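You operate a simulated robot arm through the tools that you are given. There is no shell and no other tool. Be economical: measure what you need, move in short steps, check, and stop when the job is done.

You run a simulated robot arm. Do the job below in one go: nothing can be reset, and whatever is moved stays where it is left.

Task
Power the coiler up, zero the counter and coil the rope on Slow.
Fine: put the brake back on when Done lights.

The check looks at the end state, three seconds after you hand in, the way a careful person would. Anything else that was tipped, shoved, dropped, spilled or broken makes it a failure.

Robot
A 7-joint arm with a two-finger parallel gripper, fixed in place. Base frame: the origin is at the foot of the arm, x ahead of it, y to its left, z up. Readings come in mm, rad, newtons and seconds.
With the tool pointing down near the work surface it reaches from about 300 to 700 mm from the base axis. Its first joint turns from -1.152 to 1.152 rad. Payload 1.57 kg.
The TCP is the grasp point between the finger pads, 30 mm short of the fingertips. In the tool frame z runs along the fingers and y along their closing line. The gripper opens to 110 mm. The fingers are 24 mm wide and 12 mm thick; the gripper's body (48 by 112 mm) begins 78 mm behind the TCP.
Orientation is told as [roll, pitch, yaw] about the base's x, y, z axes, in that order, counted from this pose: with the fingers straight down and closing along the base's y, the tool's x points along the base's -x, its y along +y and its z along -z.

Tools
- The arm moves only by the tool drive_tool. Its argument "targets" is a list of rows, each a list of 7 numbers: the shift along the tool's x, y, z in mm, then the turn, a rotation vector about the tool's x, y, z in rad, then the opening in per cent of the stroke, from 0 (shut) to 100 (fully open). In form: [[x, y, z, wx, wy, wz, gripper], ...]. A call has 1 to 10 rows; each row is the pose to reach, as a shift and turn from the pose commanded when the call began, along the tool's axes at that moment. Each row takes 0.2 s and may step no farther than 50 mm and 0.15 rad from the row before; otherwise, or with a gripper value out of range, the whole call is refused. Where a pose cannot be reached the arm comes as near as it can. A force on the tool above 90 N (or 10 N above the force at the start of the call, whichever is more), or a blocked arm, ends the call early, and 0.2 s more pass. The fingers move at their own pace (about 108 mm/s each) and stop on an object; they squeeze with about 42 N. The grip force told is the motor's: it shows also when the fingers shut on nothing. Time passes only in rows, and 0.2 s behind the last, so rows that repeat a pose let the fingers close. It gives the time, the measured TCP pose, the force on the tool (base axes), the opening and the grip force at its end, in the units of the frame above (readings bear some noise), with the torque about the TCP (base axes, N m) and any sound that the robot's microphone picked up.
- Cameras (640 x 400 px; columns grow to the right, rows downward): "scene" is fixed at [173.9, -393.4, 1421.3]; the picture's right is [0.73, -0.69, 0.00], its down [-0.28, -0.30, -0.91] and it looks along [0.62, 0.66, -0.41] (base axes); focal length 330 px, centre (320, 200). "wrist" rides on the gripper at [70, 16, -141] in the tool frame; the picture's right is [-0.23, 0.97, 0.00], its down [-0.86, -0.20, -0.48] and it looks along [-0.47, -0.11, 0.88] (tool axes); focal length 222 px, centre (320, 200). There is no depth. A picture from a camera that has moved, and an enlarged one, comes with that camera's place and axes in the base frame and with its lens.
- capture(camera): a new picture of that camera. No time passes.
- close_up(camera, box): a new picture of the part [left, top, right, bottom] of that camera's present view, enlarged. No time passes.
- hand_in(): hands the job in; it is judged then, once.

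Go step by step. Nothing tells you positions but the pictures and the camera data: compare them with the known pose of the tool, close in by small moves and look again before you grip or let go. The budget is 120 turns and 64 pictures, counting those below and the enlarged ones. Unless the task says otherwise, let go and move clear before handing in, and close with one line.

The tools are called as a command line: name --pt "numbers of a row" for each row, then --argument value for the rest, lists and objects as JSON in quotes. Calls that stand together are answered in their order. drive_tool: Moves the arm, as the interface text tells. Its arguments: {"type":"object","properties":{"targets":{"type":"array"}},"required":["targets"]} The other tools are called the same way: capture (camera) takes a picture; close_up (camera, box) takes an enlarged picture of a part of a camera's view; hand_in () hands the job in.

At the start:

```text
time: 0.0
ee_pos: [422.0, -71.7, 1239.7]
orientation: [-0.001, 0.001, 0.001]
ft_force: [0.3, 0.6, -0.2]
moment: [-0.03, 0.02, 0.01]
grip_width: 109.7
gripper_force: 0.0
```

scene: 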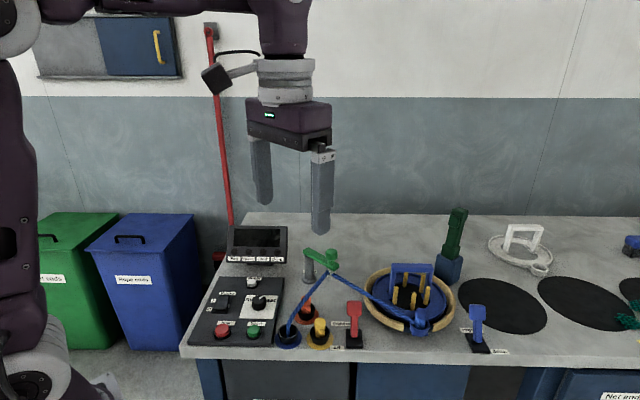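
wrist: 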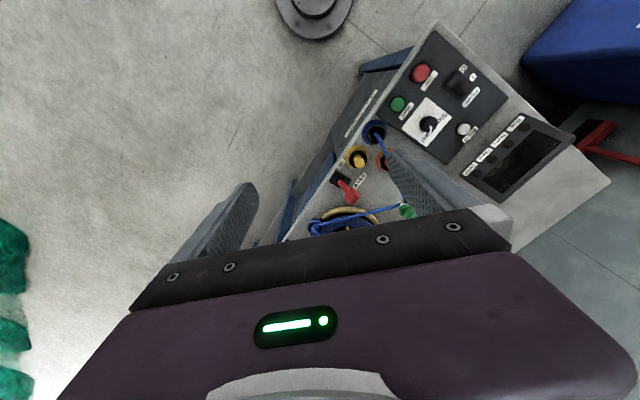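

I see a control panel at left of the bench, a coiler, levers and a display. I take enlarged pictures to read labels before moving.

close_up --camera "scene" --box '[180, 220, 340, 350]'

close_up --camera "scene" --box '[270, 230, 510, 360]'

close_up --camera "wrist" --box '[300, 20, 600, 240]'

```text
3.08 times, centred on (260, 285) of scene
camera zoom: at [173.9, -393.4, 1421.3], right [0.73, -0.69, 0.0], down [-0.28, -0.3, -0.91], along [0.62, 0.66, -0.41], focal length 1015 px, centre (505, -62)
```

zoom: 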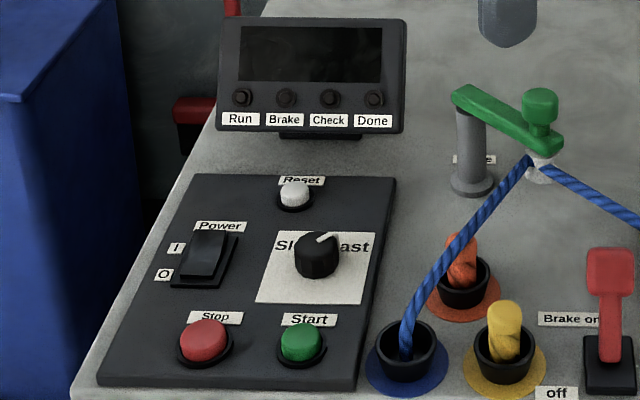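

```text
2.67 times, centred on (390, 295) of scene
camera zoom: at [173.9, -393.4, 1421.3], right [0.73, -0.69, 0.0], down [-0.28, -0.3, -0.91], along [0.62, 0.66, -0.41], focal length 880 px, centre (133, -53)
```

zoom: 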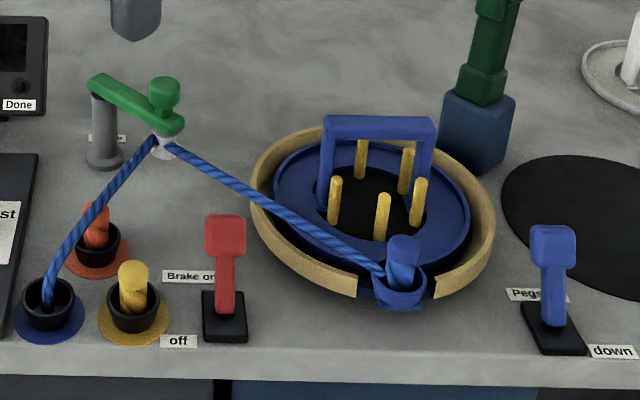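

```text
1.82 times, centred on (450, 130) of wrist
camera zoom: at [353.1, -55.0, 1381.6], right [0.23, 0.97, 0.0], down [0.86, -0.2, 0.48], along [0.47, -0.11, -0.88], focal length 404 px, centre (84, 327)
```

zoom: 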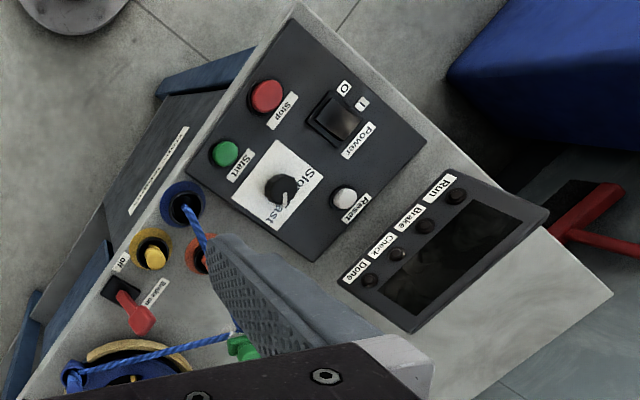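

The panel sits on a bench turned about 45° from the base, with the power rocker near (422,211), Start near (429,84) and the dial near (484,147). I move above the panel, yaw to match the bench and shut the gripper, then look closer.

drive_tool --pt "12 26 27 0 0 -0.131 0" --pt "25 53 53 0 0 -0.262 0" --pt "37 80 80 0 0 -0.393 0" --pt "49 106 107 0 0 -0.524 0" --pt "62 133 133 0 0 -0.655 0" --pt "74 159 160 0 0 -0.785 0"

capture --camera "wrist"

```text
time: 1.4
ee_pos: [347.6, 89.0, 1079.5]
orientation: [0.0, -0.001, 0.787]
ft_force: [-0.1, -0.5, -0.6]
moment: [-0.01, 0.02, 0.0]
grip_width: 0.0
gripper_force: 21.5
```

```text
58 pictures are left
camera wrist: at [287.1, 50.7, 1221.4], right [-0.53, 0.85, 0.0], down [0.75, 0.46, 0.48], along [0.41, 0.25, -0.88], focal length 222 px, centre (320, 200)
```

wrist: 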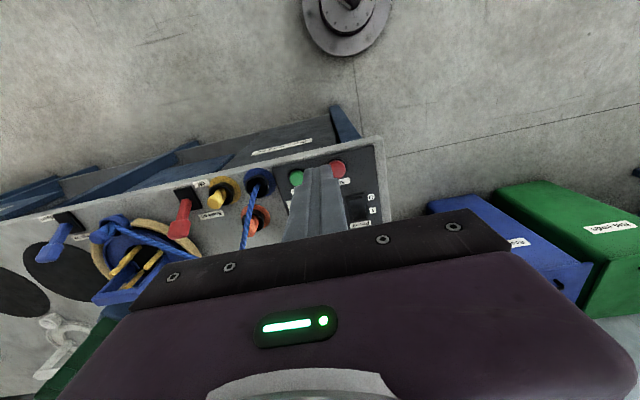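

The fingers cover part of the panel from here. I enlarge the visible parts from both cameras to fix the button places.

close_up --camera "wrist" --box '[150, 120, 400, 276]'

close_up --camera "scene" --box '[190, 265, 350, 365]'

```text
2.56 times, centred on (275, 198) of wrist
camera zoom: at [287.1, 50.7, 1221.4], right [-0.53, 0.85, 0.0], down [0.75, 0.46, 0.48], along [0.41, 0.25, -0.88], focal length 569 px, centre (435, 205)
```

zoom: 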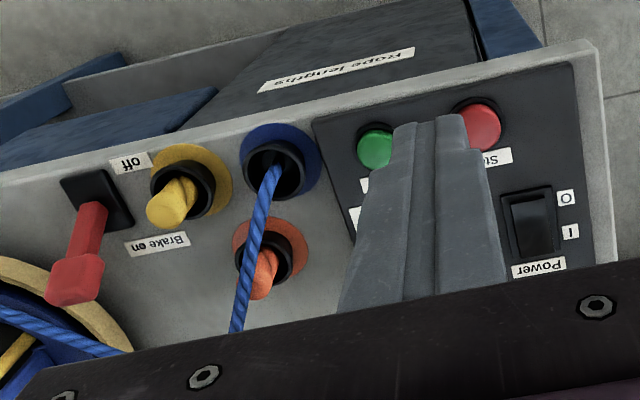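

```text
4.00 times, centred on (270, 315) of scene
camera zoom: at [173.8, -393.4, 1421.3], right [0.73, -0.69, 0.0], down [-0.28, -0.3, -0.91], along [0.62, 0.66, -0.41], focal length 1320 px, centre (520, -260)
```

zoom: 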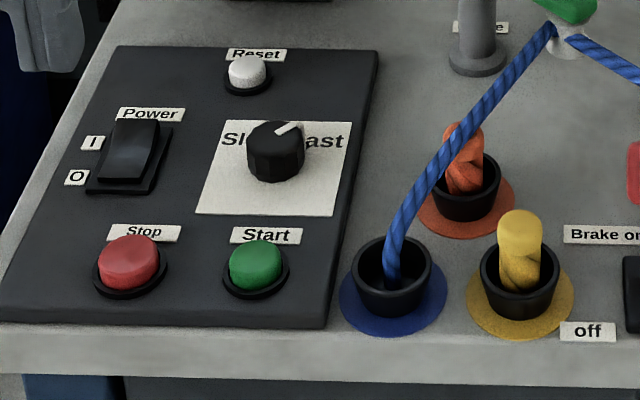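

The lever leans to "Brake on", and the rocker's I end is the far one, near (439,229). I go above it to a fingertip height of roughly 915 and look.

drive_tool --pt "-33 7 27 0 0 0 0" --pt "-66 14 54 0 0 0 0" --pt "-99 21 81 0 0 0 0" --pt "-132 28 108 0 0 0 0" --pt "-164 34 132 0 0 0 0"

close_up --camera "scene" --box '[190, 225, 350, 325]'

capture --camera "wrist"

```text
time: 2.6
ee_pos: [438.8, 228.6, 948.8]
orientation: [0.001, 0.0, 0.785]
ft_force: [1.0, 1.1, -0.5]
moment: [-0.02, -0.03, 0.0]
grip_width: 0.0
gripper_force: 21.2
```

```text
4.00 times, centred on (270, 275) of scene
camera zoom: at [173.8, -393.4, 1421.3], right [0.73, -0.69, 0.0], down [-0.28, -0.3, -0.91], along [0.62, 0.66, -0.41], focal length 1320 px, centre (520, -100)
```

zoom: 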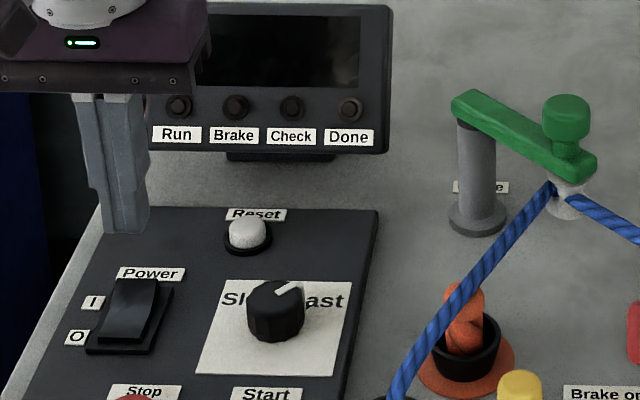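

```text
54 pictures are left
camera wrist: at [379.2, 189.8, 1089.3], right [-0.53, 0.85, 0.0], down [0.75, 0.46, 0.48], along [0.41, 0.25, -0.88], focal length 222 px, centre (320, 200)
```

wrist: 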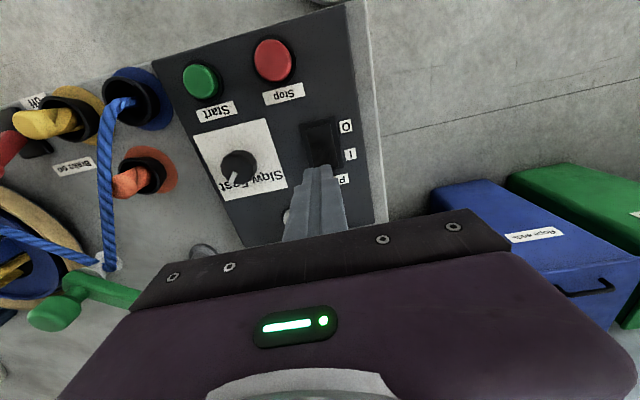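

The closed fingertips stand just above the rocker's raised far (I) end. I shift a little nearer and descend in small steps.

drive_tool --pt "6 -2 10 0 0 0 0" --pt "6 -2 20 0 0 0 0" --pt "6 -2 28 0 0 0 0" --pt "6 -2 34 0 0 0 0"

close_up --camera "scene" --box '[190, 225, 350, 325]'

```text
time: 3.6
ee_pos: [438.3, 222.1, 914.6]
orientation: [-0.002, -0.001, 0.783]
ft_force: [0.1, 0.8, -0.5]
moment: [0.01, 0.01, 0.02]
grip_width: 0.0
gripper_force: 21.1
```

```text
4.00 times, centred on (270, 275) of scene
camera zoom: at [173.9, -393.4, 1421.3], right [0.73, -0.69, 0.0], down [-0.28, -0.3, -0.91], along [0.62, 0.66, -0.41], focal length 1320 px, centre (520, -100)
```

zoom: 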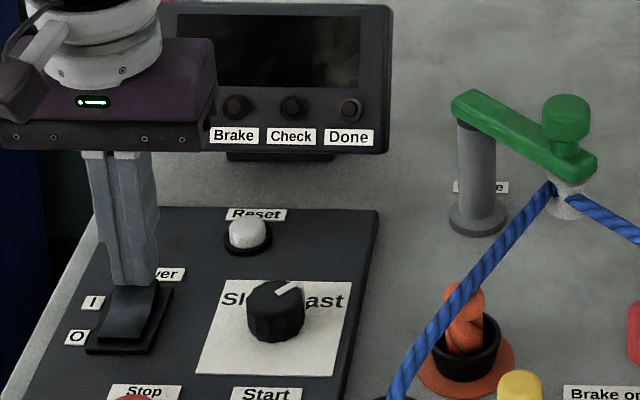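

The tips are just over the raised end. I press down gently and come back up.

drive_tool --pt "0 0 4 0 0 0 0" --pt "0 0 8 0 0 0 0" --pt "0 0 11 0 0 0 0"

close_up --camera "scene" --box '[190, 225, 350, 325]'

```text
time: 4.4
ee_pos: [436.6, 222.1, 904.2]
orientation: [0.0, -0.001, 0.787]
ft_force: [-0.3, 0.0, -0.1]
moment: [0.0, 0.02, 0.01]
grip_width: 0.1
gripper_force: 21.2
```

```text
4.00 times, centred on (270, 275) of scene
camera zoom: at [173.9, -393.4, 1421.3], right [0.73, -0.69, 0.0], down [-0.28, -0.3, -0.91], along [0.62, 0.66, -0.41], focal length 1320 px, centre (520, -100)
```

zoom: 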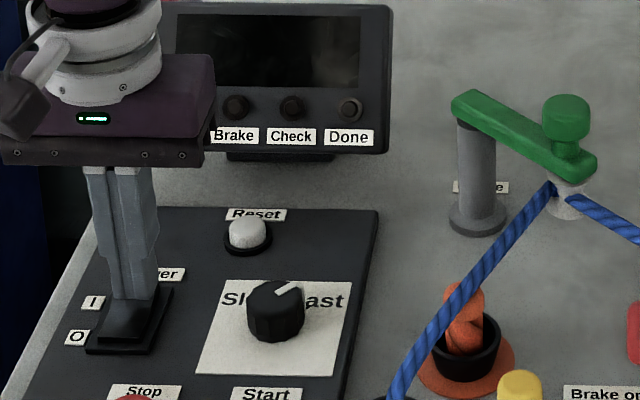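

No contact force yet. I keep pressing in small steps.

drive_tool --pt "0 0 3 0 0 0 0" --pt "0 0 6 0 0 0 0"

close_up --camera "scene" --box '[190, 225, 350, 325]'

```text
time: 5.0
ee_pos: [436.0, 222.7, 897.5]
orientation: [0.001, 0.0, 0.786]
ft_force: [0.5, -0.2, -0.2]
moment: [-0.01, 0.02, 0.01]
grip_width: 0.0
gripper_force: 21.2
```

```text
4.00 times, centred on (270, 275) of scene
camera zoom: at [173.9, -393.4, 1421.3], right [0.73, -0.69, 0.0], down [-0.28, -0.3, -0.91], along [0.62, 0.66, -0.41], focal length 1320 px, centre (520, -100)
```

zoom: 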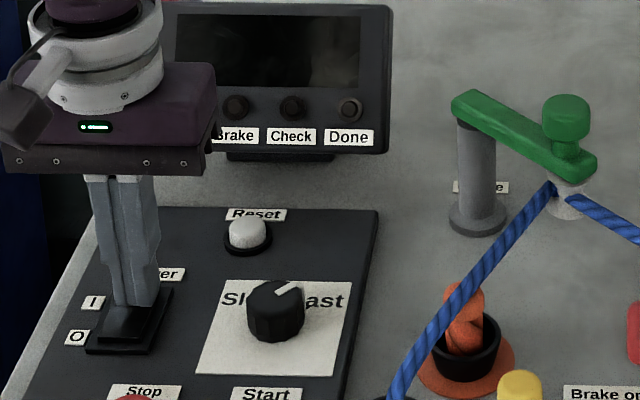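

Tips at about z 867 with still no contact, so the panel is lower than guessed. I go on slowly.

drive_tool --pt "0 0 2 0 0 0 0" --pt "0 0 4 0 0 0 0"

close_up --camera "scene" --box '[200, 270, 264, 310]'

```text
time: 5.6
ee_pos: [437.1, 223.0, 894.3]
orientation: [0.001, -0.001, 0.785]
ft_force: [-1.3, -0.9, 8.4]
moment: [0.0, 0.03, -0.03]
grip_width: 0.0
gripper_force: 20.9
```

```text
10.00 times, centred on (232, 290) of scene
camera zoom: at [173.7, -393.5, 1421.3], right [0.73, -0.69, 0.0], down [-0.28, -0.3, -0.91], along [0.62, 0.66, -0.41], focal length 3300 px, centre (1200, -700)
```

zoom: 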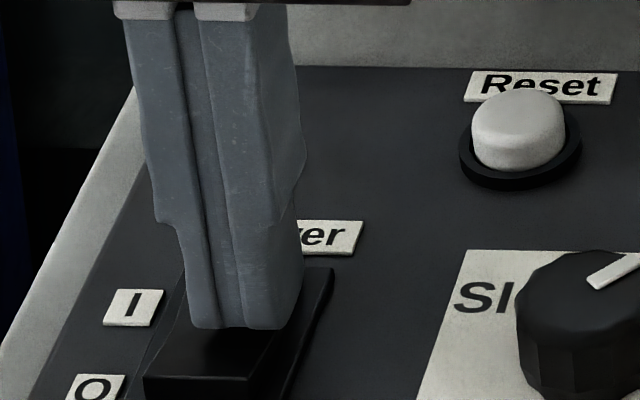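

Contact with 8 N; the tips rest on the rocker. I press a bit further.

drive_tool --pt "0 0 2 0 0 0 0" --pt "0 0 4 0 0 0 0" --pt "0 0 6 0 0 0 0"

close_up --camera "scene" --box '[190, 225, 350, 325]'

```text
time: 6.2
ee_pos: [437.5, 222.4, 894.2]
orientation: [-0.005, -0.003, 0.784]
ft_force: [-11.3, -4.7, 27.0]
moment: [-0.13, 0.53, 0.03]
grip_width: 0.0
gripper_force: 21.6
stopped in row 2: the force on the tool passed its limit (the readings are from after the stop); the commanded pose is now the measured one
```

```text
4.00 times, centred on (270, 275) of scene
camera zoom: at [173.2, -393.7, 1421.3], right [0.73, -0.69, 0.0], down [-0.28, -0.3, -0.91], along [0.63, 0.66, -0.41], focal length 1320 px, centre (520, -100)
```

zoom: 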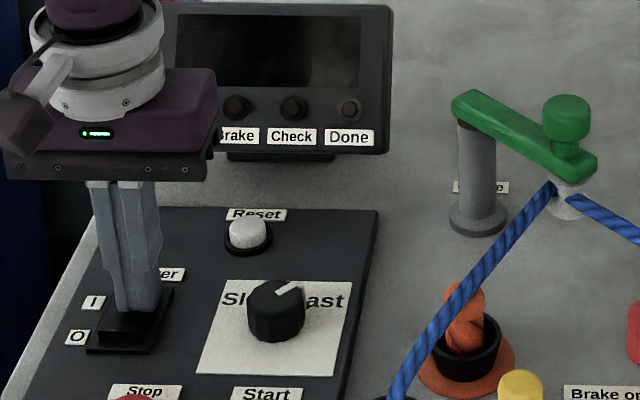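

The push met a hard stop. I lift up and see whether the rocker turned over.

drive_tool --pt "0 0 -10 0 0 0 0" --pt "-15 0 -50 0 0 0 0" --pt "-45 0 -70 0 0 0 0"

close_up --camera "scene" --box '[190, 225, 350, 325]'

close_up --camera "wrist" --box '[180, 20, 420, 220]'

```text
time: 7.0
ee_pos: [469.0, 255.8, 962.4]
orientation: [-0.001, -0.002, 0.786]
ft_force: [0.7, 0.0, 0.6]
moment: [0.02, 0.02, 0.01]
grip_width: 0.0
gripper_force: 21.3
```

```text
4.00 times, centred on (270, 275) of scene
camera zoom: at [173.8, -393.4, 1421.3], right [0.73, -0.69, 0.0], down [-0.28, -0.3, -0.91], along [0.62, 0.66, -0.41], focal length 1320 px, centre (520, -100)
```

zoom: 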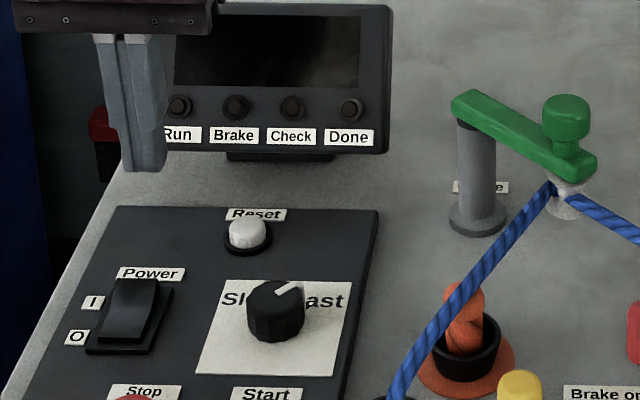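

```text
2.00 times, centred on (300, 120) of wrist
camera zoom: at [408.0, 217.5, 1103.0], right [-0.53, 0.85, 0.0], down [0.74, 0.46, 0.48], along [0.41, 0.25, -0.88], focal length 444 px, centre (360, 360)
```

zoom: 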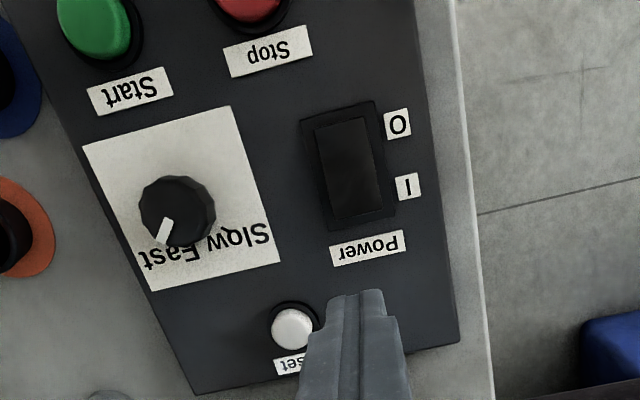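

The rocker did not turn: I pressed near its middle. Its far edge works out to about (447,238), so I press again at about (441.5,236.5).

drive_tool --pt "33 6 20 0 0 0 0" --pt "33 6 50 0 0 0 0" --pt "33 6 60 0 0 0 0" --pt "33 6 64 0 0 0 0" --pt "33 6 67 0 0 0 0" --pt "33 6 70 0 0 0 0" --pt "33 6 73 0 0 0 0"

close_up --camera "scene" --box '[190, 225, 350, 325]'

```text
time: 8.6
ee_pos: [442.7, 237.7, 892.6]
orientation: [-0.006, -0.011, 0.785]
ft_force: [-12.1, -5.1, 91.2]
moment: [-0.87, 1.12, 0.0]
grip_width: 0.0
gripper_force: 21.5
```

```text
4.00 times, centred on (270, 275) of scene
camera zoom: at [172.3, -394.2, 1421.3], right [0.73, -0.69, 0.0], down [-0.28, -0.3, -0.91], along [0.63, 0.66, -0.41], focal length 1320 px, centre (520, -100)
```

zoom: 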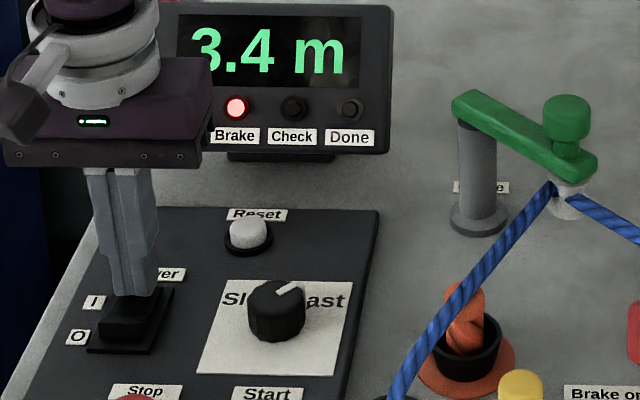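

The display is lit: 3.4 m, Brake light red. Next is the white Reset button near (516,236); I lift and move above it.

drive_tool --pt "0 0 -30 0 0 0 0" --pt "-10 -10 -55 0 0 0 0" --pt "-30 -30 -55 0 0 0 0" --pt "-51 -53 -55 0 0 0 0" --pt "-51 -53 -35 0 0 0 0"

close_up --camera "scene" --box '[190, 225, 350, 325]'

close_up --camera "wrist" --box '[220, 60, 420, 220]'

```text
time: 9.8
ee_pos: [515.6, 233.8, 925.3]
orientation: [-0.003, -0.004, 0.786]
ft_force: [-0.4, 0.1, 0.2]
moment: [-0.01, -0.03, 0.01]
grip_width: 0.0
gripper_force: 21.3
```

```text
4.00 times, centred on (270, 275) of scene
camera zoom: at [173.9, -393.4, 1421.3], right [0.73, -0.69, 0.0], down [-0.28, -0.3, -0.91], along [0.62, 0.66, -0.41], focal length 1320 px, centre (520, -100)
```

zoom: 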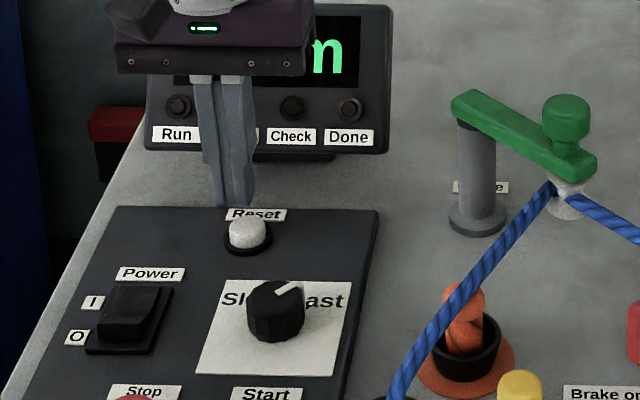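

```text
2.50 times, centred on (320, 140) of wrist
camera zoom: at [454.1, 195.2, 1065.9], right [-0.53, 0.85, 0.0], down [0.74, 0.46, 0.48], along [0.41, 0.25, -0.88], focal length 555 px, centre (320, 350)
```

zoom: 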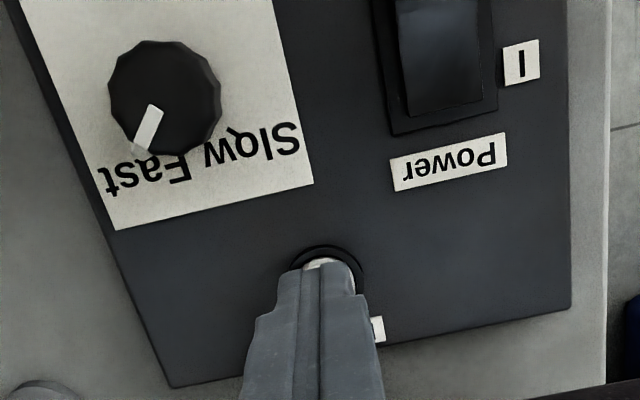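

The tips are slightly short of the button centre; I correct to about (519,238) and press down in small steps.

drive_tool --pt "-5 1 12 0 0 0 0" --pt "-5 1 20 0 0 0 0" --pt "-5 1 24 0 0 0 0" --pt "-5 1 27 0 0 0 0" --pt "-5 1 30 0 0 0 0" --pt "-5 1 32 0 0 0 0"

close_up --camera "scene" --box '[190, 225, 350, 325]'

```text
time: 11.2
ee_pos: [517.2, 238.1, 893.5]
orientation: [-0.001, -0.004, 0.788]
ft_force: [-0.6, -1.1, 0.9]
moment: [-0.03, 0.04, 0.02]
grip_width: 0.1
gripper_force: 21.0
```

```text
4.00 times, centred on (270, 275) of scene
camera zoom: at [173.8, -393.4, 1421.3], right [0.73, -0.69, 0.0], down [-0.28, -0.3, -0.91], along [0.62, 0.66, -0.41], focal length 1320 px, centre (520, -100)
```

zoom: 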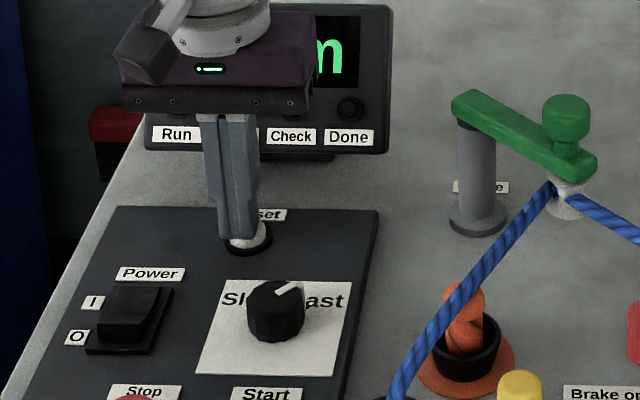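

The tips are about 8 mm left of the button. I lift, shift right and look.

drive_tool --pt "0 0 -20 0 0 0 0" --pt "0 -9 -20 0 0 0 0" --pt "0 -9 -14 0 0 0 0"

close_up --camera "scene" --box '[220, 250, 284, 290]'

close_up --camera "wrist" --box '[260, 120, 380, 195]'

```text
time: 12.0
ee_pos: [525.5, 232.8, 908.8]
orientation: [-0.003, -0.004, 0.787]
ft_force: [0.1, 0.3, -0.2]
moment: [-0.02, -0.04, 0.03]
grip_width: 0.0
gripper_force: 21.7
```

```text
10.00 times, centred on (252, 270) of scene
camera zoom: at [173.8, -393.4, 1421.3], right [0.73, -0.69, 0.0], down [-0.28, -0.3, -0.91], along [0.62, 0.66, -0.41], focal length 3300 px, centre (1000, -500)
```

zoom: 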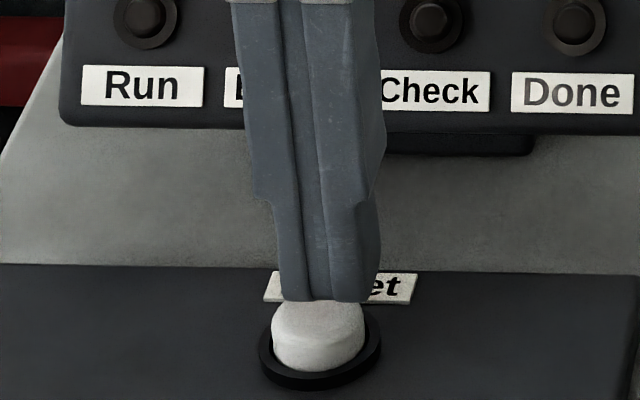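

```text
5.33 times, centred on (320, 158) of wrist
camera zoom: at [464.9, 194.2, 1049.1], right [-0.53, 0.85, 0.0], down [0.74, 0.46, 0.48], along [0.41, 0.25, -0.88], focal length 1185 px, centre (320, 427)
```

zoom: 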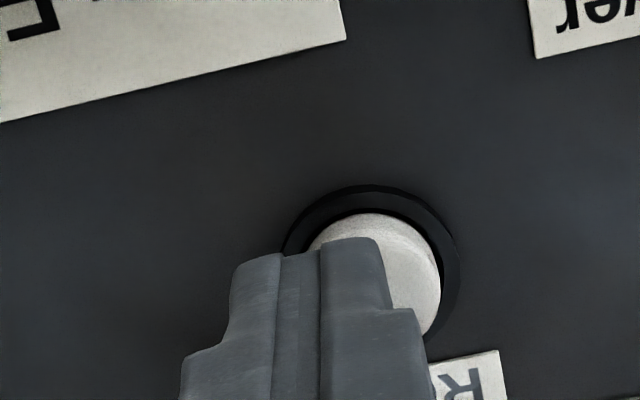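

The two views disagree a little about the offset, and the button may already have been pressed softly. I lift away and check the counter.

drive_tool --pt "20 0 -40 0 0 0 0" --pt "60 20 -60 0 0 0 0"

close_up --camera "scene" --box '[190, 215, 350, 315]'

close_up --camera "wrist" --box '[200, 80, 400, 205]'

```text
time: 12.6
ee_pos: [469.3, 204.0, 967.7]
orientation: [-0.001, -0.002, 0.785]
ft_force: [-0.4, -0.5, -0.2]
moment: [0.02, -0.01, 0.01]
grip_width: 0.1
gripper_force: 21.8
```

```text
4.00 times, centred on (270, 265) of scene
camera zoom: at [173.9, -393.4, 1421.3], right [0.73, -0.69, 0.0], down [-0.28, -0.3, -0.91], along [0.62, 0.66, -0.41], focal length 1320 px, centre (520, -60)
```

zoom: 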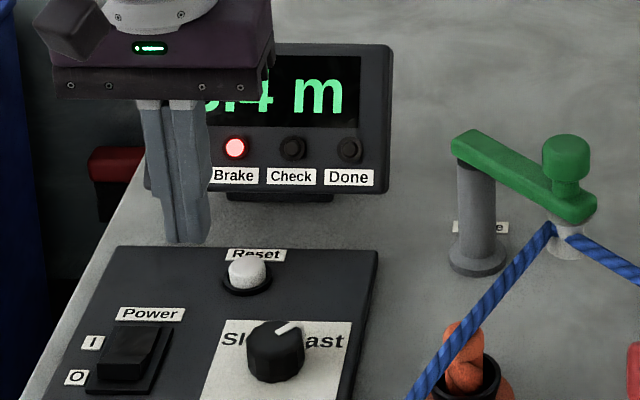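

```text
3.20 times, centred on (300, 142) of wrist
camera zoom: at [407.9, 165.1, 1109.0], right [-0.53, 0.85, 0.0], down [0.74, 0.46, 0.48], along [0.41, 0.25, -0.88], focal length 711 px, centre (384, 384)
```

zoom: 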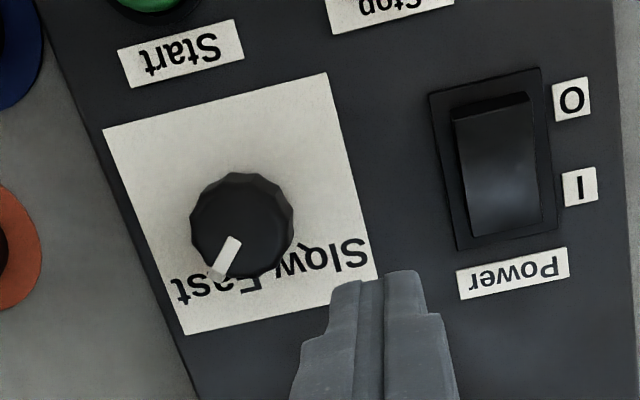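

Still 3.4 m, so Reset wasn't pressed. Averaging both views puts it at about (521,238); I return and press deeper.

drive_tool --pt "-40 -8 10 0 0 0 0" --pt "-60.6 -12.5 40 0 0 0 0" --pt "-60.6 -12.5 65 0 0 0 0" --pt "-60.6 -12.5 71 0 0 0 0" --pt "-60.6 -12.5 74 0 0 0 0" --pt "-60.6 -12.5 77 0 0 0 0" --pt "-60.6 -12.5 79 0 0 0 0" --pt "-60.6 -12.5 81 0 0 0 0"

close_up --camera "scene" --box '[210, 225, 306, 285]'

```text
time: 14.4
ee_pos: [520.3, 238.3, 887.0]
orientation: [-0.002, -0.006, 0.786]
ft_force: [-5.7, -2.3, 14.1]
moment: [0.01, 0.11, 0.02]
grip_width: 0.0
gripper_force: 21.5
heard: click
```

```text
6.67 times, centred on (258, 255) of scene
camera zoom: at [173.5, -393.6, 1421.3], right [0.73, -0.69, 0.0], down [-0.28, -0.3, -0.91], along [0.63, 0.66, -0.41], focal length 2200 px, centre (733, -167)
```

zoom: 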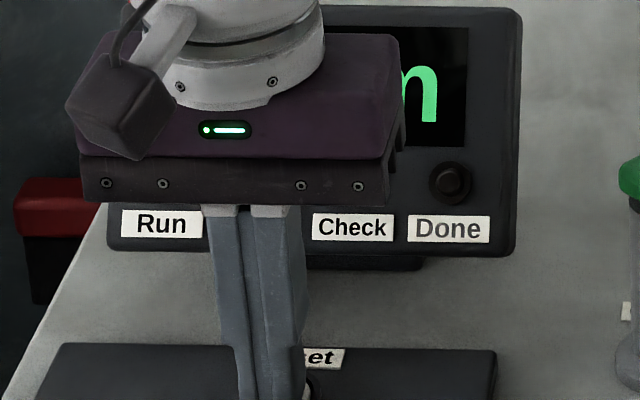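

Reset clicked. Now the dial, centred at about (490,161) with its pointer toward +x (Fast); Slow lies toward +y. I lift, move above it, turn to yaw 0 and open the fingers partly.

drive_tool --pt "0 0 -40 0 0 0 0" --pt "20 -8 -73 0 0 0.14 10" --pt "38 -16 -73 0 0 0.28 30" --pt "56 -24 -73 0 0 0.42 50" --pt "70 -30 -73 0 0 0.55 50" --pt "76 -33 -73 0 0 0.68 50" --pt "76 -33 -73 0 0 0.785 50"

close_up --camera "scene" --box '[190, 215, 350, 315]'

close_up --camera "wrist" --box '[200, 60, 440, 220]'

```text
time: 16.0
ee_pos: [489.3, 159.8, 960.3]
orientation: [0.002, -0.005, -0.004]
ft_force: [1.1, -0.9, 0.5]
moment: [-0.02, 0.0, 0.0]
grip_width: 55.2
gripper_force: 0.1
```

```text
4.00 times, centred on (270, 265) of scene
camera zoom: at [173.8, -393.4, 1421.3], right [0.73, -0.69, 0.0], down [-0.28, -0.3, -0.91], along [0.62, 0.66, -0.41], focal length 1320 px, centre (520, -60)
```

zoom: 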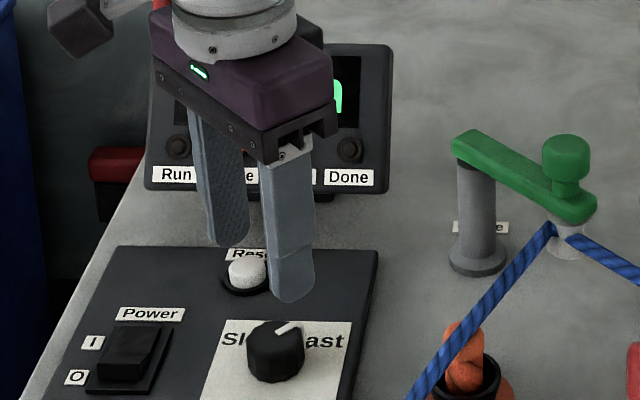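

```text
2.50 times, centred on (320, 140) of wrist
camera zoom: at [419.5, 176.3, 1100.7], right [0.23, 0.97, 0.0], down [0.85, -0.2, 0.48], along [0.47, -0.11, -0.88], focal length 555 px, centre (320, 350)
```

zoom: 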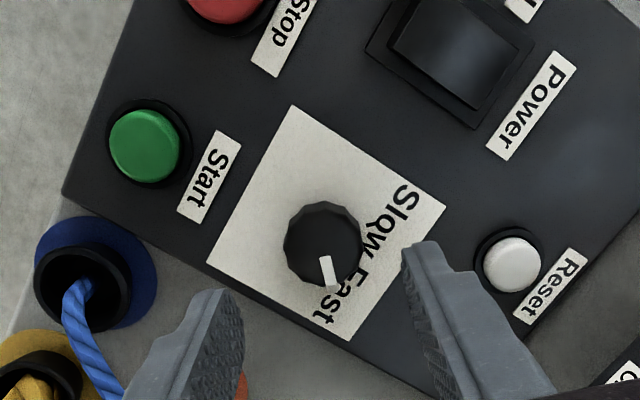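

The fingers straddle the dial well. I shift 2 mm, go down around it and close.

drive_tool --pt "1 2 25 0 0 0 50" --pt "1 2 50 0 0 0 50" --pt "1 2 62 0 0 0 50" --pt "1 2 65 0 0 0 50" --pt "1 2 65 0 0 0 15" --pt "1 2 65 0 0 0 15" --pt "1 2 65 0 0 0 15"

close_up --camera "scene" --box '[190, 215, 350, 315]'

close_up --camera "wrist" --box '[200, 60, 440, 220]'

```text
time: 17.6
ee_pos: [488.8, 160.1, 894.7]
orientation: [0.001, -0.004, 0.001]
ft_force: [-0.1, -9.6, -1.3]
moment: [-0.31, -0.21, -0.01]
grip_width: 32.3
gripper_force: 40.1
```

```text
4.00 times, centred on (270, 265) of scene
camera zoom: at [173.9, -393.6, 1421.2], right [0.73, -0.69, 0.0], down [-0.28, -0.3, -0.91], along [0.62, 0.66, -0.41], focal length 1320 px, centre (520, -60)
```

zoom: 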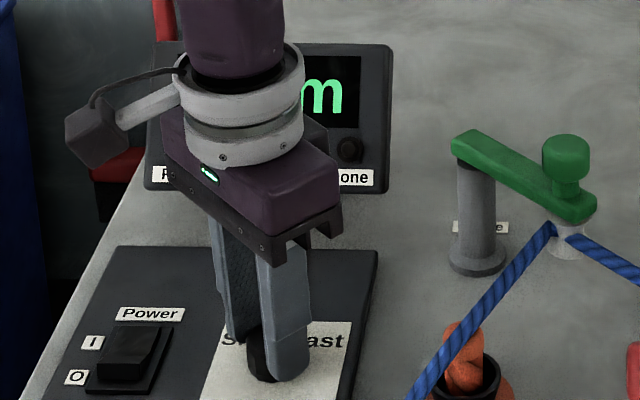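

```text
2.50 times, centred on (320, 140) of wrist
camera zoom: at [419.3, 177.0, 1035.4], right [0.23, 0.97, 0.0], down [0.85, -0.2, 0.48], along [0.47, -0.11, -0.88], focal length 555 px, centre (320, 350)
```

zoom: 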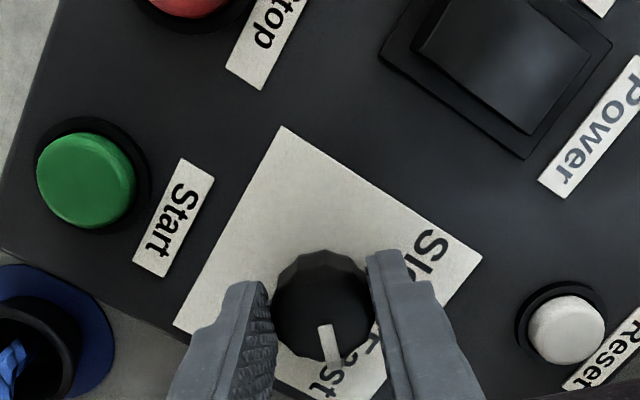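

The dial is gripped at 32 mm. I turn it counter-clockwise (seen from above) toward Slow.

drive_tool --pt "0 -1 0 0 0 -0.1 15" --pt "0 -1 0 0 0 -0.24 15" --pt "0 -1 0 0 0 -0.38 15" --pt "0 -1 0 0 0 -0.52 15" --pt "0 -1 0 0 0 -0.66 15" --pt "0 -1 0 0 0 -0.8 15"

close_up --camera "wrist" --box '[200, 60, 440, 220]'

```text
time: 19.0
ee_pos: [490.7, 158.3, 894.5]
orientation: [-0.005, 0.001, 0.798]
ft_force: [11.2, -35.9, -13.4]
moment: [-1.19, -0.04, -0.18]
grip_width: 32.1
gripper_force: 40.7
```

```text
2.50 times, centred on (320, 140) of wrist
camera zoom: at [430.0, 119.5, 1035.7], right [-0.54, 0.84, -0.01], down [0.74, 0.47, 0.48], along [0.41, 0.25, -0.88], focal length 555 px, centre (320, 350)
```

zoom: 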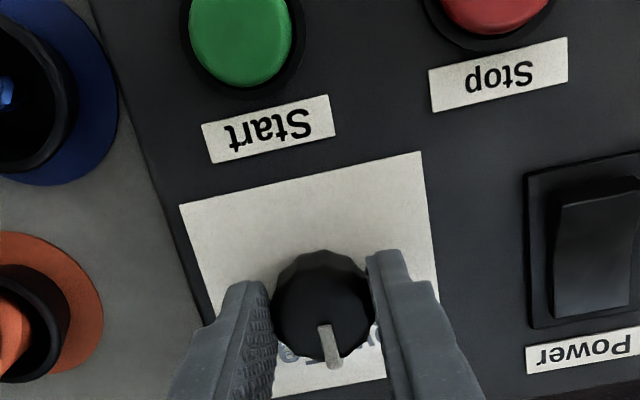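

The dial turns with the gripper, but there's side load; I re-centre by 3.5 mm along the closing line and go on turning.

drive_tool --pt "0 -3.5 0 0 0 0 15" --pt "0 -3.5 0 0 0 -0.14 15" --pt "0 -3.5 0 0 0 -0.28 15" --pt "0 -3.5 0 0 0 -0.42 15" --pt "0 -3.5 0 0 0 -0.56 15" --pt "0 -3.5 0 0 0 -0.7 15" --pt "0 -3.5 0 0 0 -0.8 15"

close_up --camera "wrist" --box '[200, 60, 440, 220]'

```text
time: 20.6
ee_pos: [493.4, 156.7, 894.4]
orientation: [-0.008, 0.0, 1.599]
ft_force: [20.8, -28.6, 0.3]
moment: [-0.78, -0.71, -0.5]
grip_width: 32.2
gripper_force: 40.5
```

```text
2.50 times, centred on (320, 140) of wrist
camera zoom: at [478.5, 87.3, 1036.4], right [-0.98, 0.2, -0.01], down [0.17, 0.86, 0.48], along [0.1, 0.47, -0.88], focal length 555 px, centre (320, 350)
```

zoom: 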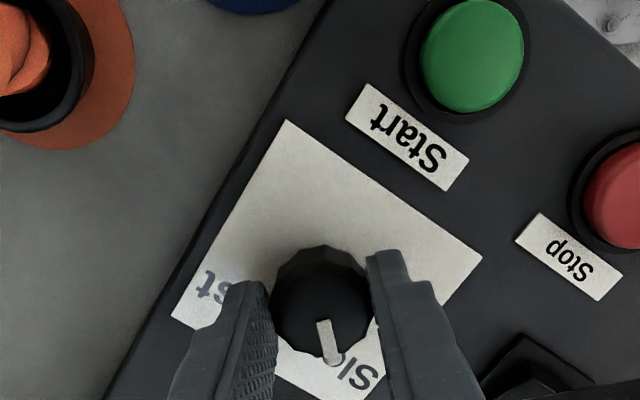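

The pointer now stands at Slow. I release and lift off to verify.

drive_tool --pt "0 0 0 0 0 0 30" --pt "0 0 0 0 0 0 50" --pt "0 0 -30 0 0 0 50" --pt "0 0 -70 0 0 0 30" --pt "10 0 -100 0 0 0.14 0" --pt "30 0 -110 0 0 0.28 0" --pt "40 0 -110 0 0 0.42 0" --pt "50 0 -110 0 0 0.56 0" --pt "60 0 -110 0 0 0.7 0" --pt "60 0 -110 0 0 0.8 0"

close_up --camera "scene" --box '[190, 215, 350, 350]'

capture --camera "wrist"

```text
time: 22.8
ee_pos: [492.2, 100.6, 1003.5]
orientation: [-0.001, -0.004, 0.797]
ft_force: [-0.2, 0.3, -0.4]
moment: [0.01, 0.01, 0.0]
grip_width: 0.1
gripper_force: 20.8
```

```text
2.96 times, centred on (270, 282) of scene
camera zoom: at [173.8, -393.4, 1421.3], right [0.73, -0.69, 0.0], down [-0.28, -0.3, -0.91], along [0.62, 0.66, -0.41], focal length 978 px, centre (468, -44)
```

zoom: 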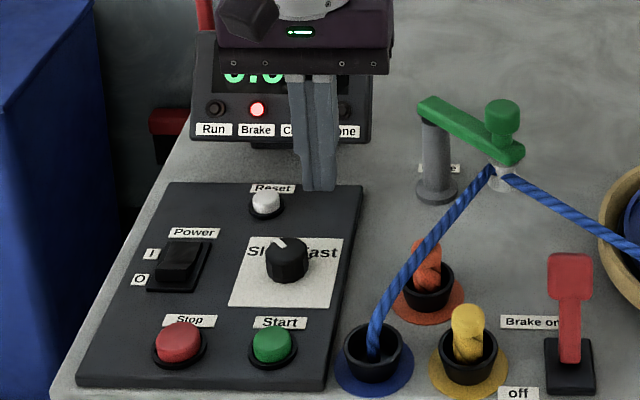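

```text
30 pictures are left
camera wrist: at [431.3, 60.8, 1144.9], right [-0.54, 0.84, 0.0], down [0.74, 0.47, 0.48], along [0.41, 0.26, -0.88], focal length 222 px, centre (320, 200)
```

wrist: 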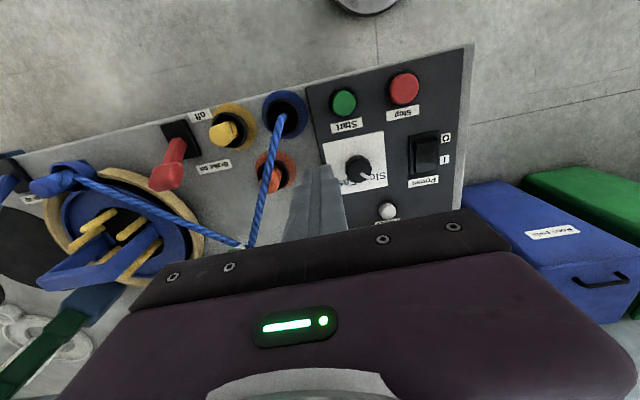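

The counter reads 0.0 and the dial is on Slow. Next is the brake lever, knob about (608,-40,908) leaning back to "on"; I look closely at the room around it.

close_up --camera "wrist" --box '[60, 90, 300, 250]'

close_up --camera "scene" --box '[300, 250, 460, 350]'

```text
2.50 times, centred on (180, 170) of wrist
camera zoom: at [431.3, 60.8, 1144.9], right [-0.54, 0.84, 0.0], down [0.74, 0.47, 0.48], along [0.41, 0.26, -0.88], focal length 555 px, centre (670, 275)
```

zoom: 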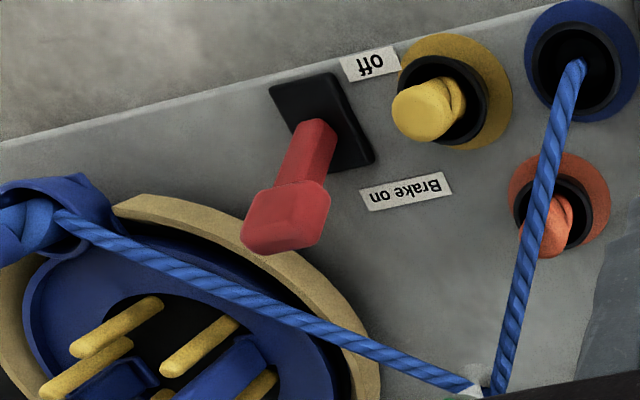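

```text
4.00 times, centred on (380, 300) of scene
camera zoom: at [173.8, -393.4, 1421.3], right [0.73, -0.69, 0.0], down [-0.28, -0.3, -0.91], along [0.62, 0.66, -0.41], focal length 1320 px, centre (80, -200)
```

zoom: 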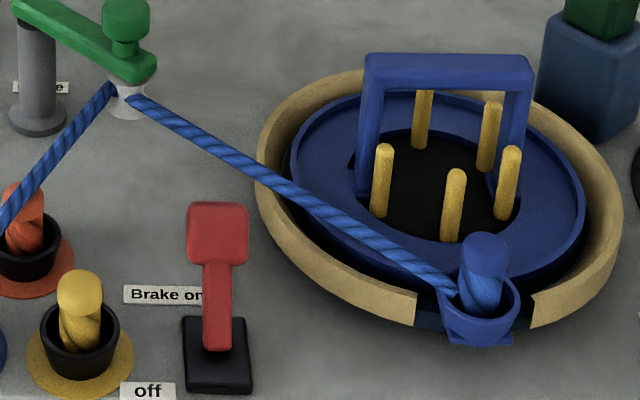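

The knob triangulates to (615,-36,904), about 36 mm wide, and the reel rim is close on its right. I move above it with a moderate opening and check alignment.

drive_tool --pt "3 -46 0 0 0 0.01 20" --pt "6 -92 0 0 0 0.01 44" --pt "9 -138 0 0 0 0.01 44" --pt "12 -183 0 0 0 0.01 44" --pt "12 -183 35 0 0 0.01 44"

close_up --camera "wrist" --box '[180, 60, 460, 247]'

close_up --camera "scene" --box '[300, 230, 460, 330]'

```text
time: 24.0
ee_pos: [615.8, -35.3, 968.1]
orientation: [-0.003, -0.003, 0.791]
ft_force: [-0.2, 0.0, -0.1]
moment: [-0.01, 0.01, -0.05]
grip_width: 48.8
gripper_force: 0.0
```

```text
2.14 times, centred on (320, 154) of wrist
camera zoom: at [555.6, -74.5, 1108.9], right [-0.53, 0.85, 0.0], down [0.74, 0.47, 0.48], along [0.41, 0.26, -0.88], focal length 475 px, centre (320, 300)
```

zoom: 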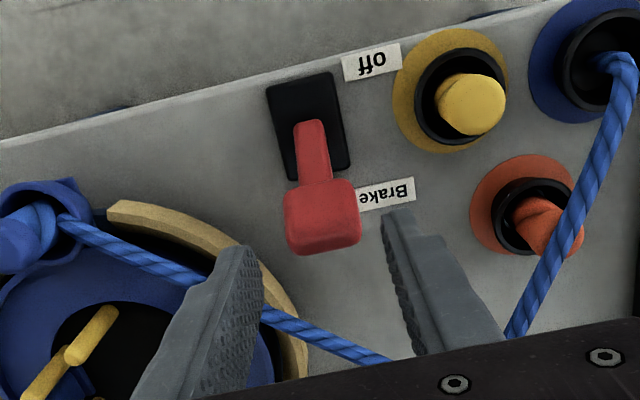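

```text
4.00 times, centred on (380, 280) of scene
camera zoom: at [173.8, -393.4, 1421.3], right [0.73, -0.69, 0.0], down [-0.28, -0.3, -0.91], along [0.62, 0.66, -0.41], focal length 1320 px, centre (80, -120)
```

zoom: 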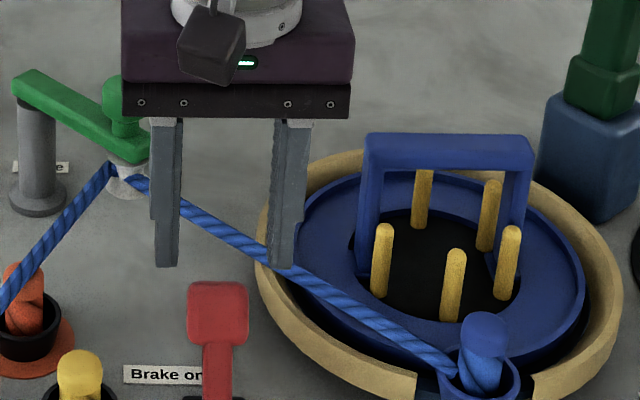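

Alignment is good laterally and in depth. I descend to tip height about 893 and close on the knob.

drive_tool --pt "0 0 20 0 0 0 44" --pt "0 0 35 0 0 0 44" --pt "0 0 45 0 0 0 44" --pt "0 0 45 0 0 0 20" --pt "0 0 45 0 0 0 20"

close_up --camera "scene" --box '[300, 250, 460, 350]'

close_up --camera "wrist" --box '[180, 60, 460, 247]'

```text
time: 25.2
ee_pos: [614.1, -35.7, 926.0]
orientation: [0.0, -0.003, 0.79]
ft_force: [-6.4, 6.3, 6.8]
moment: [0.27, 0.43, -0.29]
grip_width: 33.5
gripper_force: 41.2
```

```text
4.00 times, centred on (380, 300) of scene
camera zoom: at [173.6, -393.2, 1421.4], right [0.73, -0.69, 0.0], down [-0.28, -0.3, -0.91], along [0.62, 0.66, -0.41], focal length 1320 px, centre (80, -200)
```

zoom: 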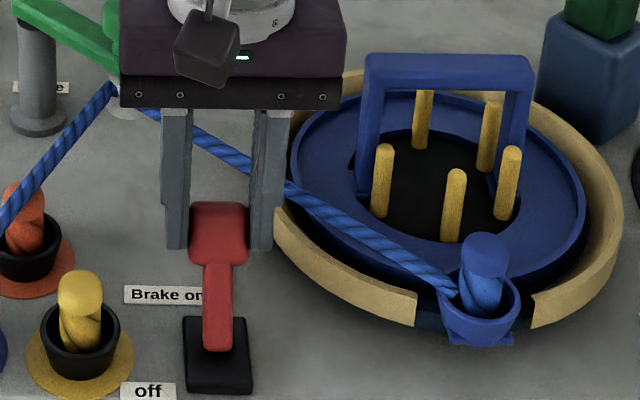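

```text
2.14 times, centred on (320, 154) of wrist
camera zoom: at [554.7, -74.3, 1066.4], right [-0.53, 0.85, 0.0], down [0.74, 0.47, 0.48], along [0.41, 0.26, -0.88], focal length 475 px, centre (320, 300)
```

zoom: 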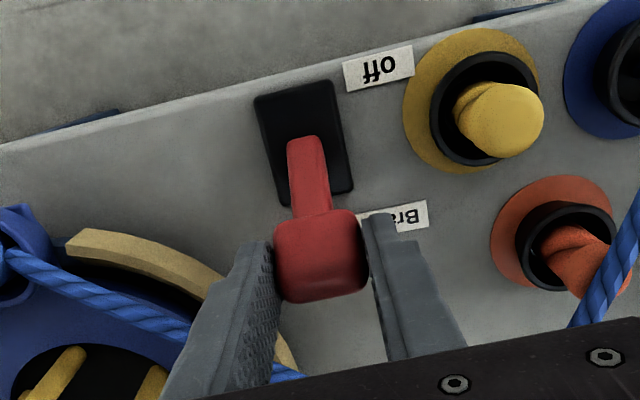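

The knob is gripped (33.5 mm). I follow its arc toward "off", first half.

drive_tool --pt "9 0 -6 0 0 0 20" --pt "18 0 -10 0 0 0 20" --pt "27 0 -13 0 0 0 20" --pt "37 0 -14 0 0 0 20"

close_up --camera "scene" --box '[300, 250, 460, 350]'

```text
time: 26.2
ee_pos: [590.0, -60.1, 939.4]
orientation: [-0.001, -0.007, 0.793]
ft_force: [3.7, 20.2, -9.6]
moment: [1.5, -0.65, -0.25]
grip_width: 33.2
gripper_force: 40.9
```

```text
4.00 times, centred on (380, 300) of scene
camera zoom: at [174.1, -392.9, 1421.4], right [0.73, -0.69, 0.0], down [-0.28, -0.3, -0.91], along [0.62, 0.66, -0.41], focal length 1320 px, centre (80, -200)
```

zoom: 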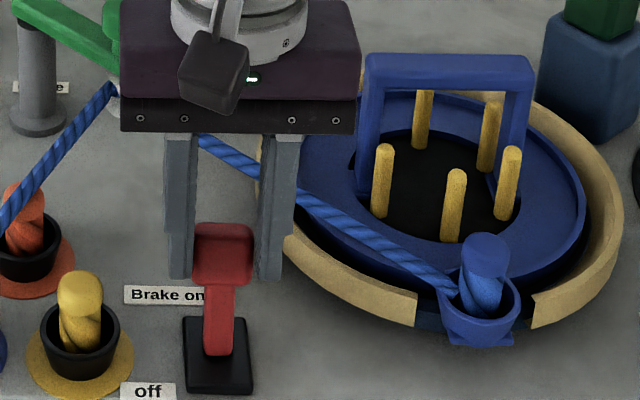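

Forces stay modest. Second half of the arc.

drive_tool --pt "10 1 3 0 0 0 20" --pt "19 1 6 0 0 0 20" --pt "28 1 10 0 0 0 20" --pt "37 1 15 0 0 0 20"

close_up --camera "scene" --box '[220, 230, 412, 350]'

```text
time: 27.2
ee_pos: [564.6, -87.7, 923.3]
orientation: [-0.002, -0.004, 0.79]
ft_force: [-8.4, 12.0, 1.0]
moment: [0.37, 0.01, 0.06]
grip_width: 34.3
gripper_force: 6.8
```

```text
3.33 times, centred on (316, 290) of scene
camera zoom: at [173.6, -393.1, 1421.4], right [0.73, -0.69, 0.0], down [-0.28, -0.3, -0.91], along [0.62, 0.66, -0.41], focal length 1100 px, centre (333, -100)
```

zoom: 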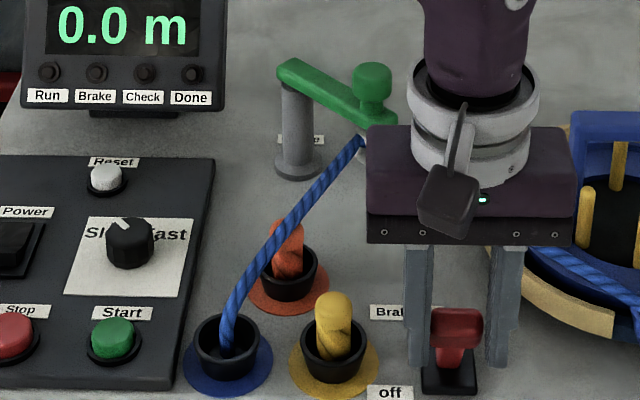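

The Brake light is out: brake off. I open, lift clear, and move above the Start button near (435.5,93.5).

drive_tool --pt "0 0 0 0 0 0 44" --pt "0 0 0 0 0 0 46" --pt "0 0 -40 0 0 0 46" --pt "0 0 -77 0 0 0 20" --pt "-8 44 -77 0 0 0 0" --pt "-16 88 -77 0 0 0 0" --pt "-24 132 -77 0 0 0 0" --pt "-31 176 -77 0 0 0 0" --pt "-38 219 -77 0 0 0 0" --pt "-38 219 -35 0 0 0 0"

close_up --camera "scene" --box '[200, 230, 392, 350]'

close_up --camera "wrist" --box '[220, 60, 420, 200]'

```text
time: 29.4
ee_pos: [434.8, 94.0, 958.2]
orientation: [-0.001, -0.005, 0.79]
ft_force: [-0.1, -0.5, 0.2]
moment: [-0.02, -0.02, -0.01]
grip_width: 0.0
gripper_force: 21.0
```

```text
3.33 times, centred on (296, 290) of scene
camera zoom: at [173.8, -393.4, 1421.3], right [0.73, -0.69, 0.0], down [-0.28, -0.3, -0.91], along [0.62, 0.66, -0.41], focal length 1100 px, centre (400, -100)
```

zoom: 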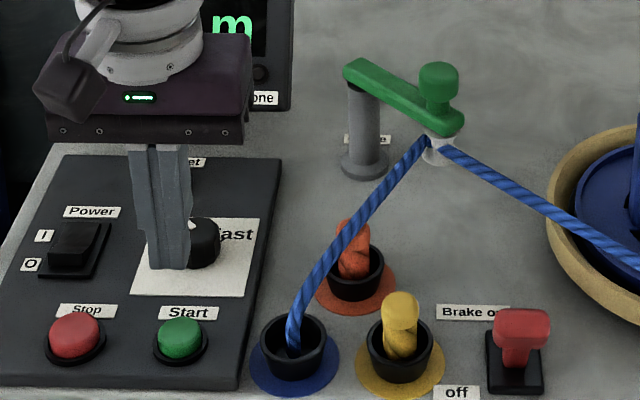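

```text
2.86 times, centred on (320, 130) of wrist
camera zoom: at [375.0, 54.9, 1098.6], right [-0.53, 0.85, 0.0], down [0.74, 0.47, 0.48], along [0.41, 0.26, -0.88], focal length 635 px, centre (320, 400)
```

zoom: 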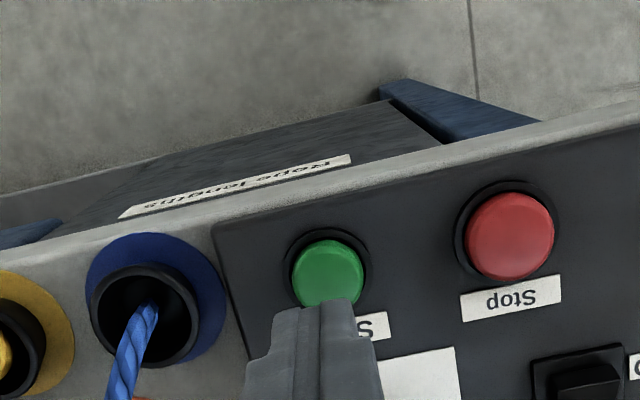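

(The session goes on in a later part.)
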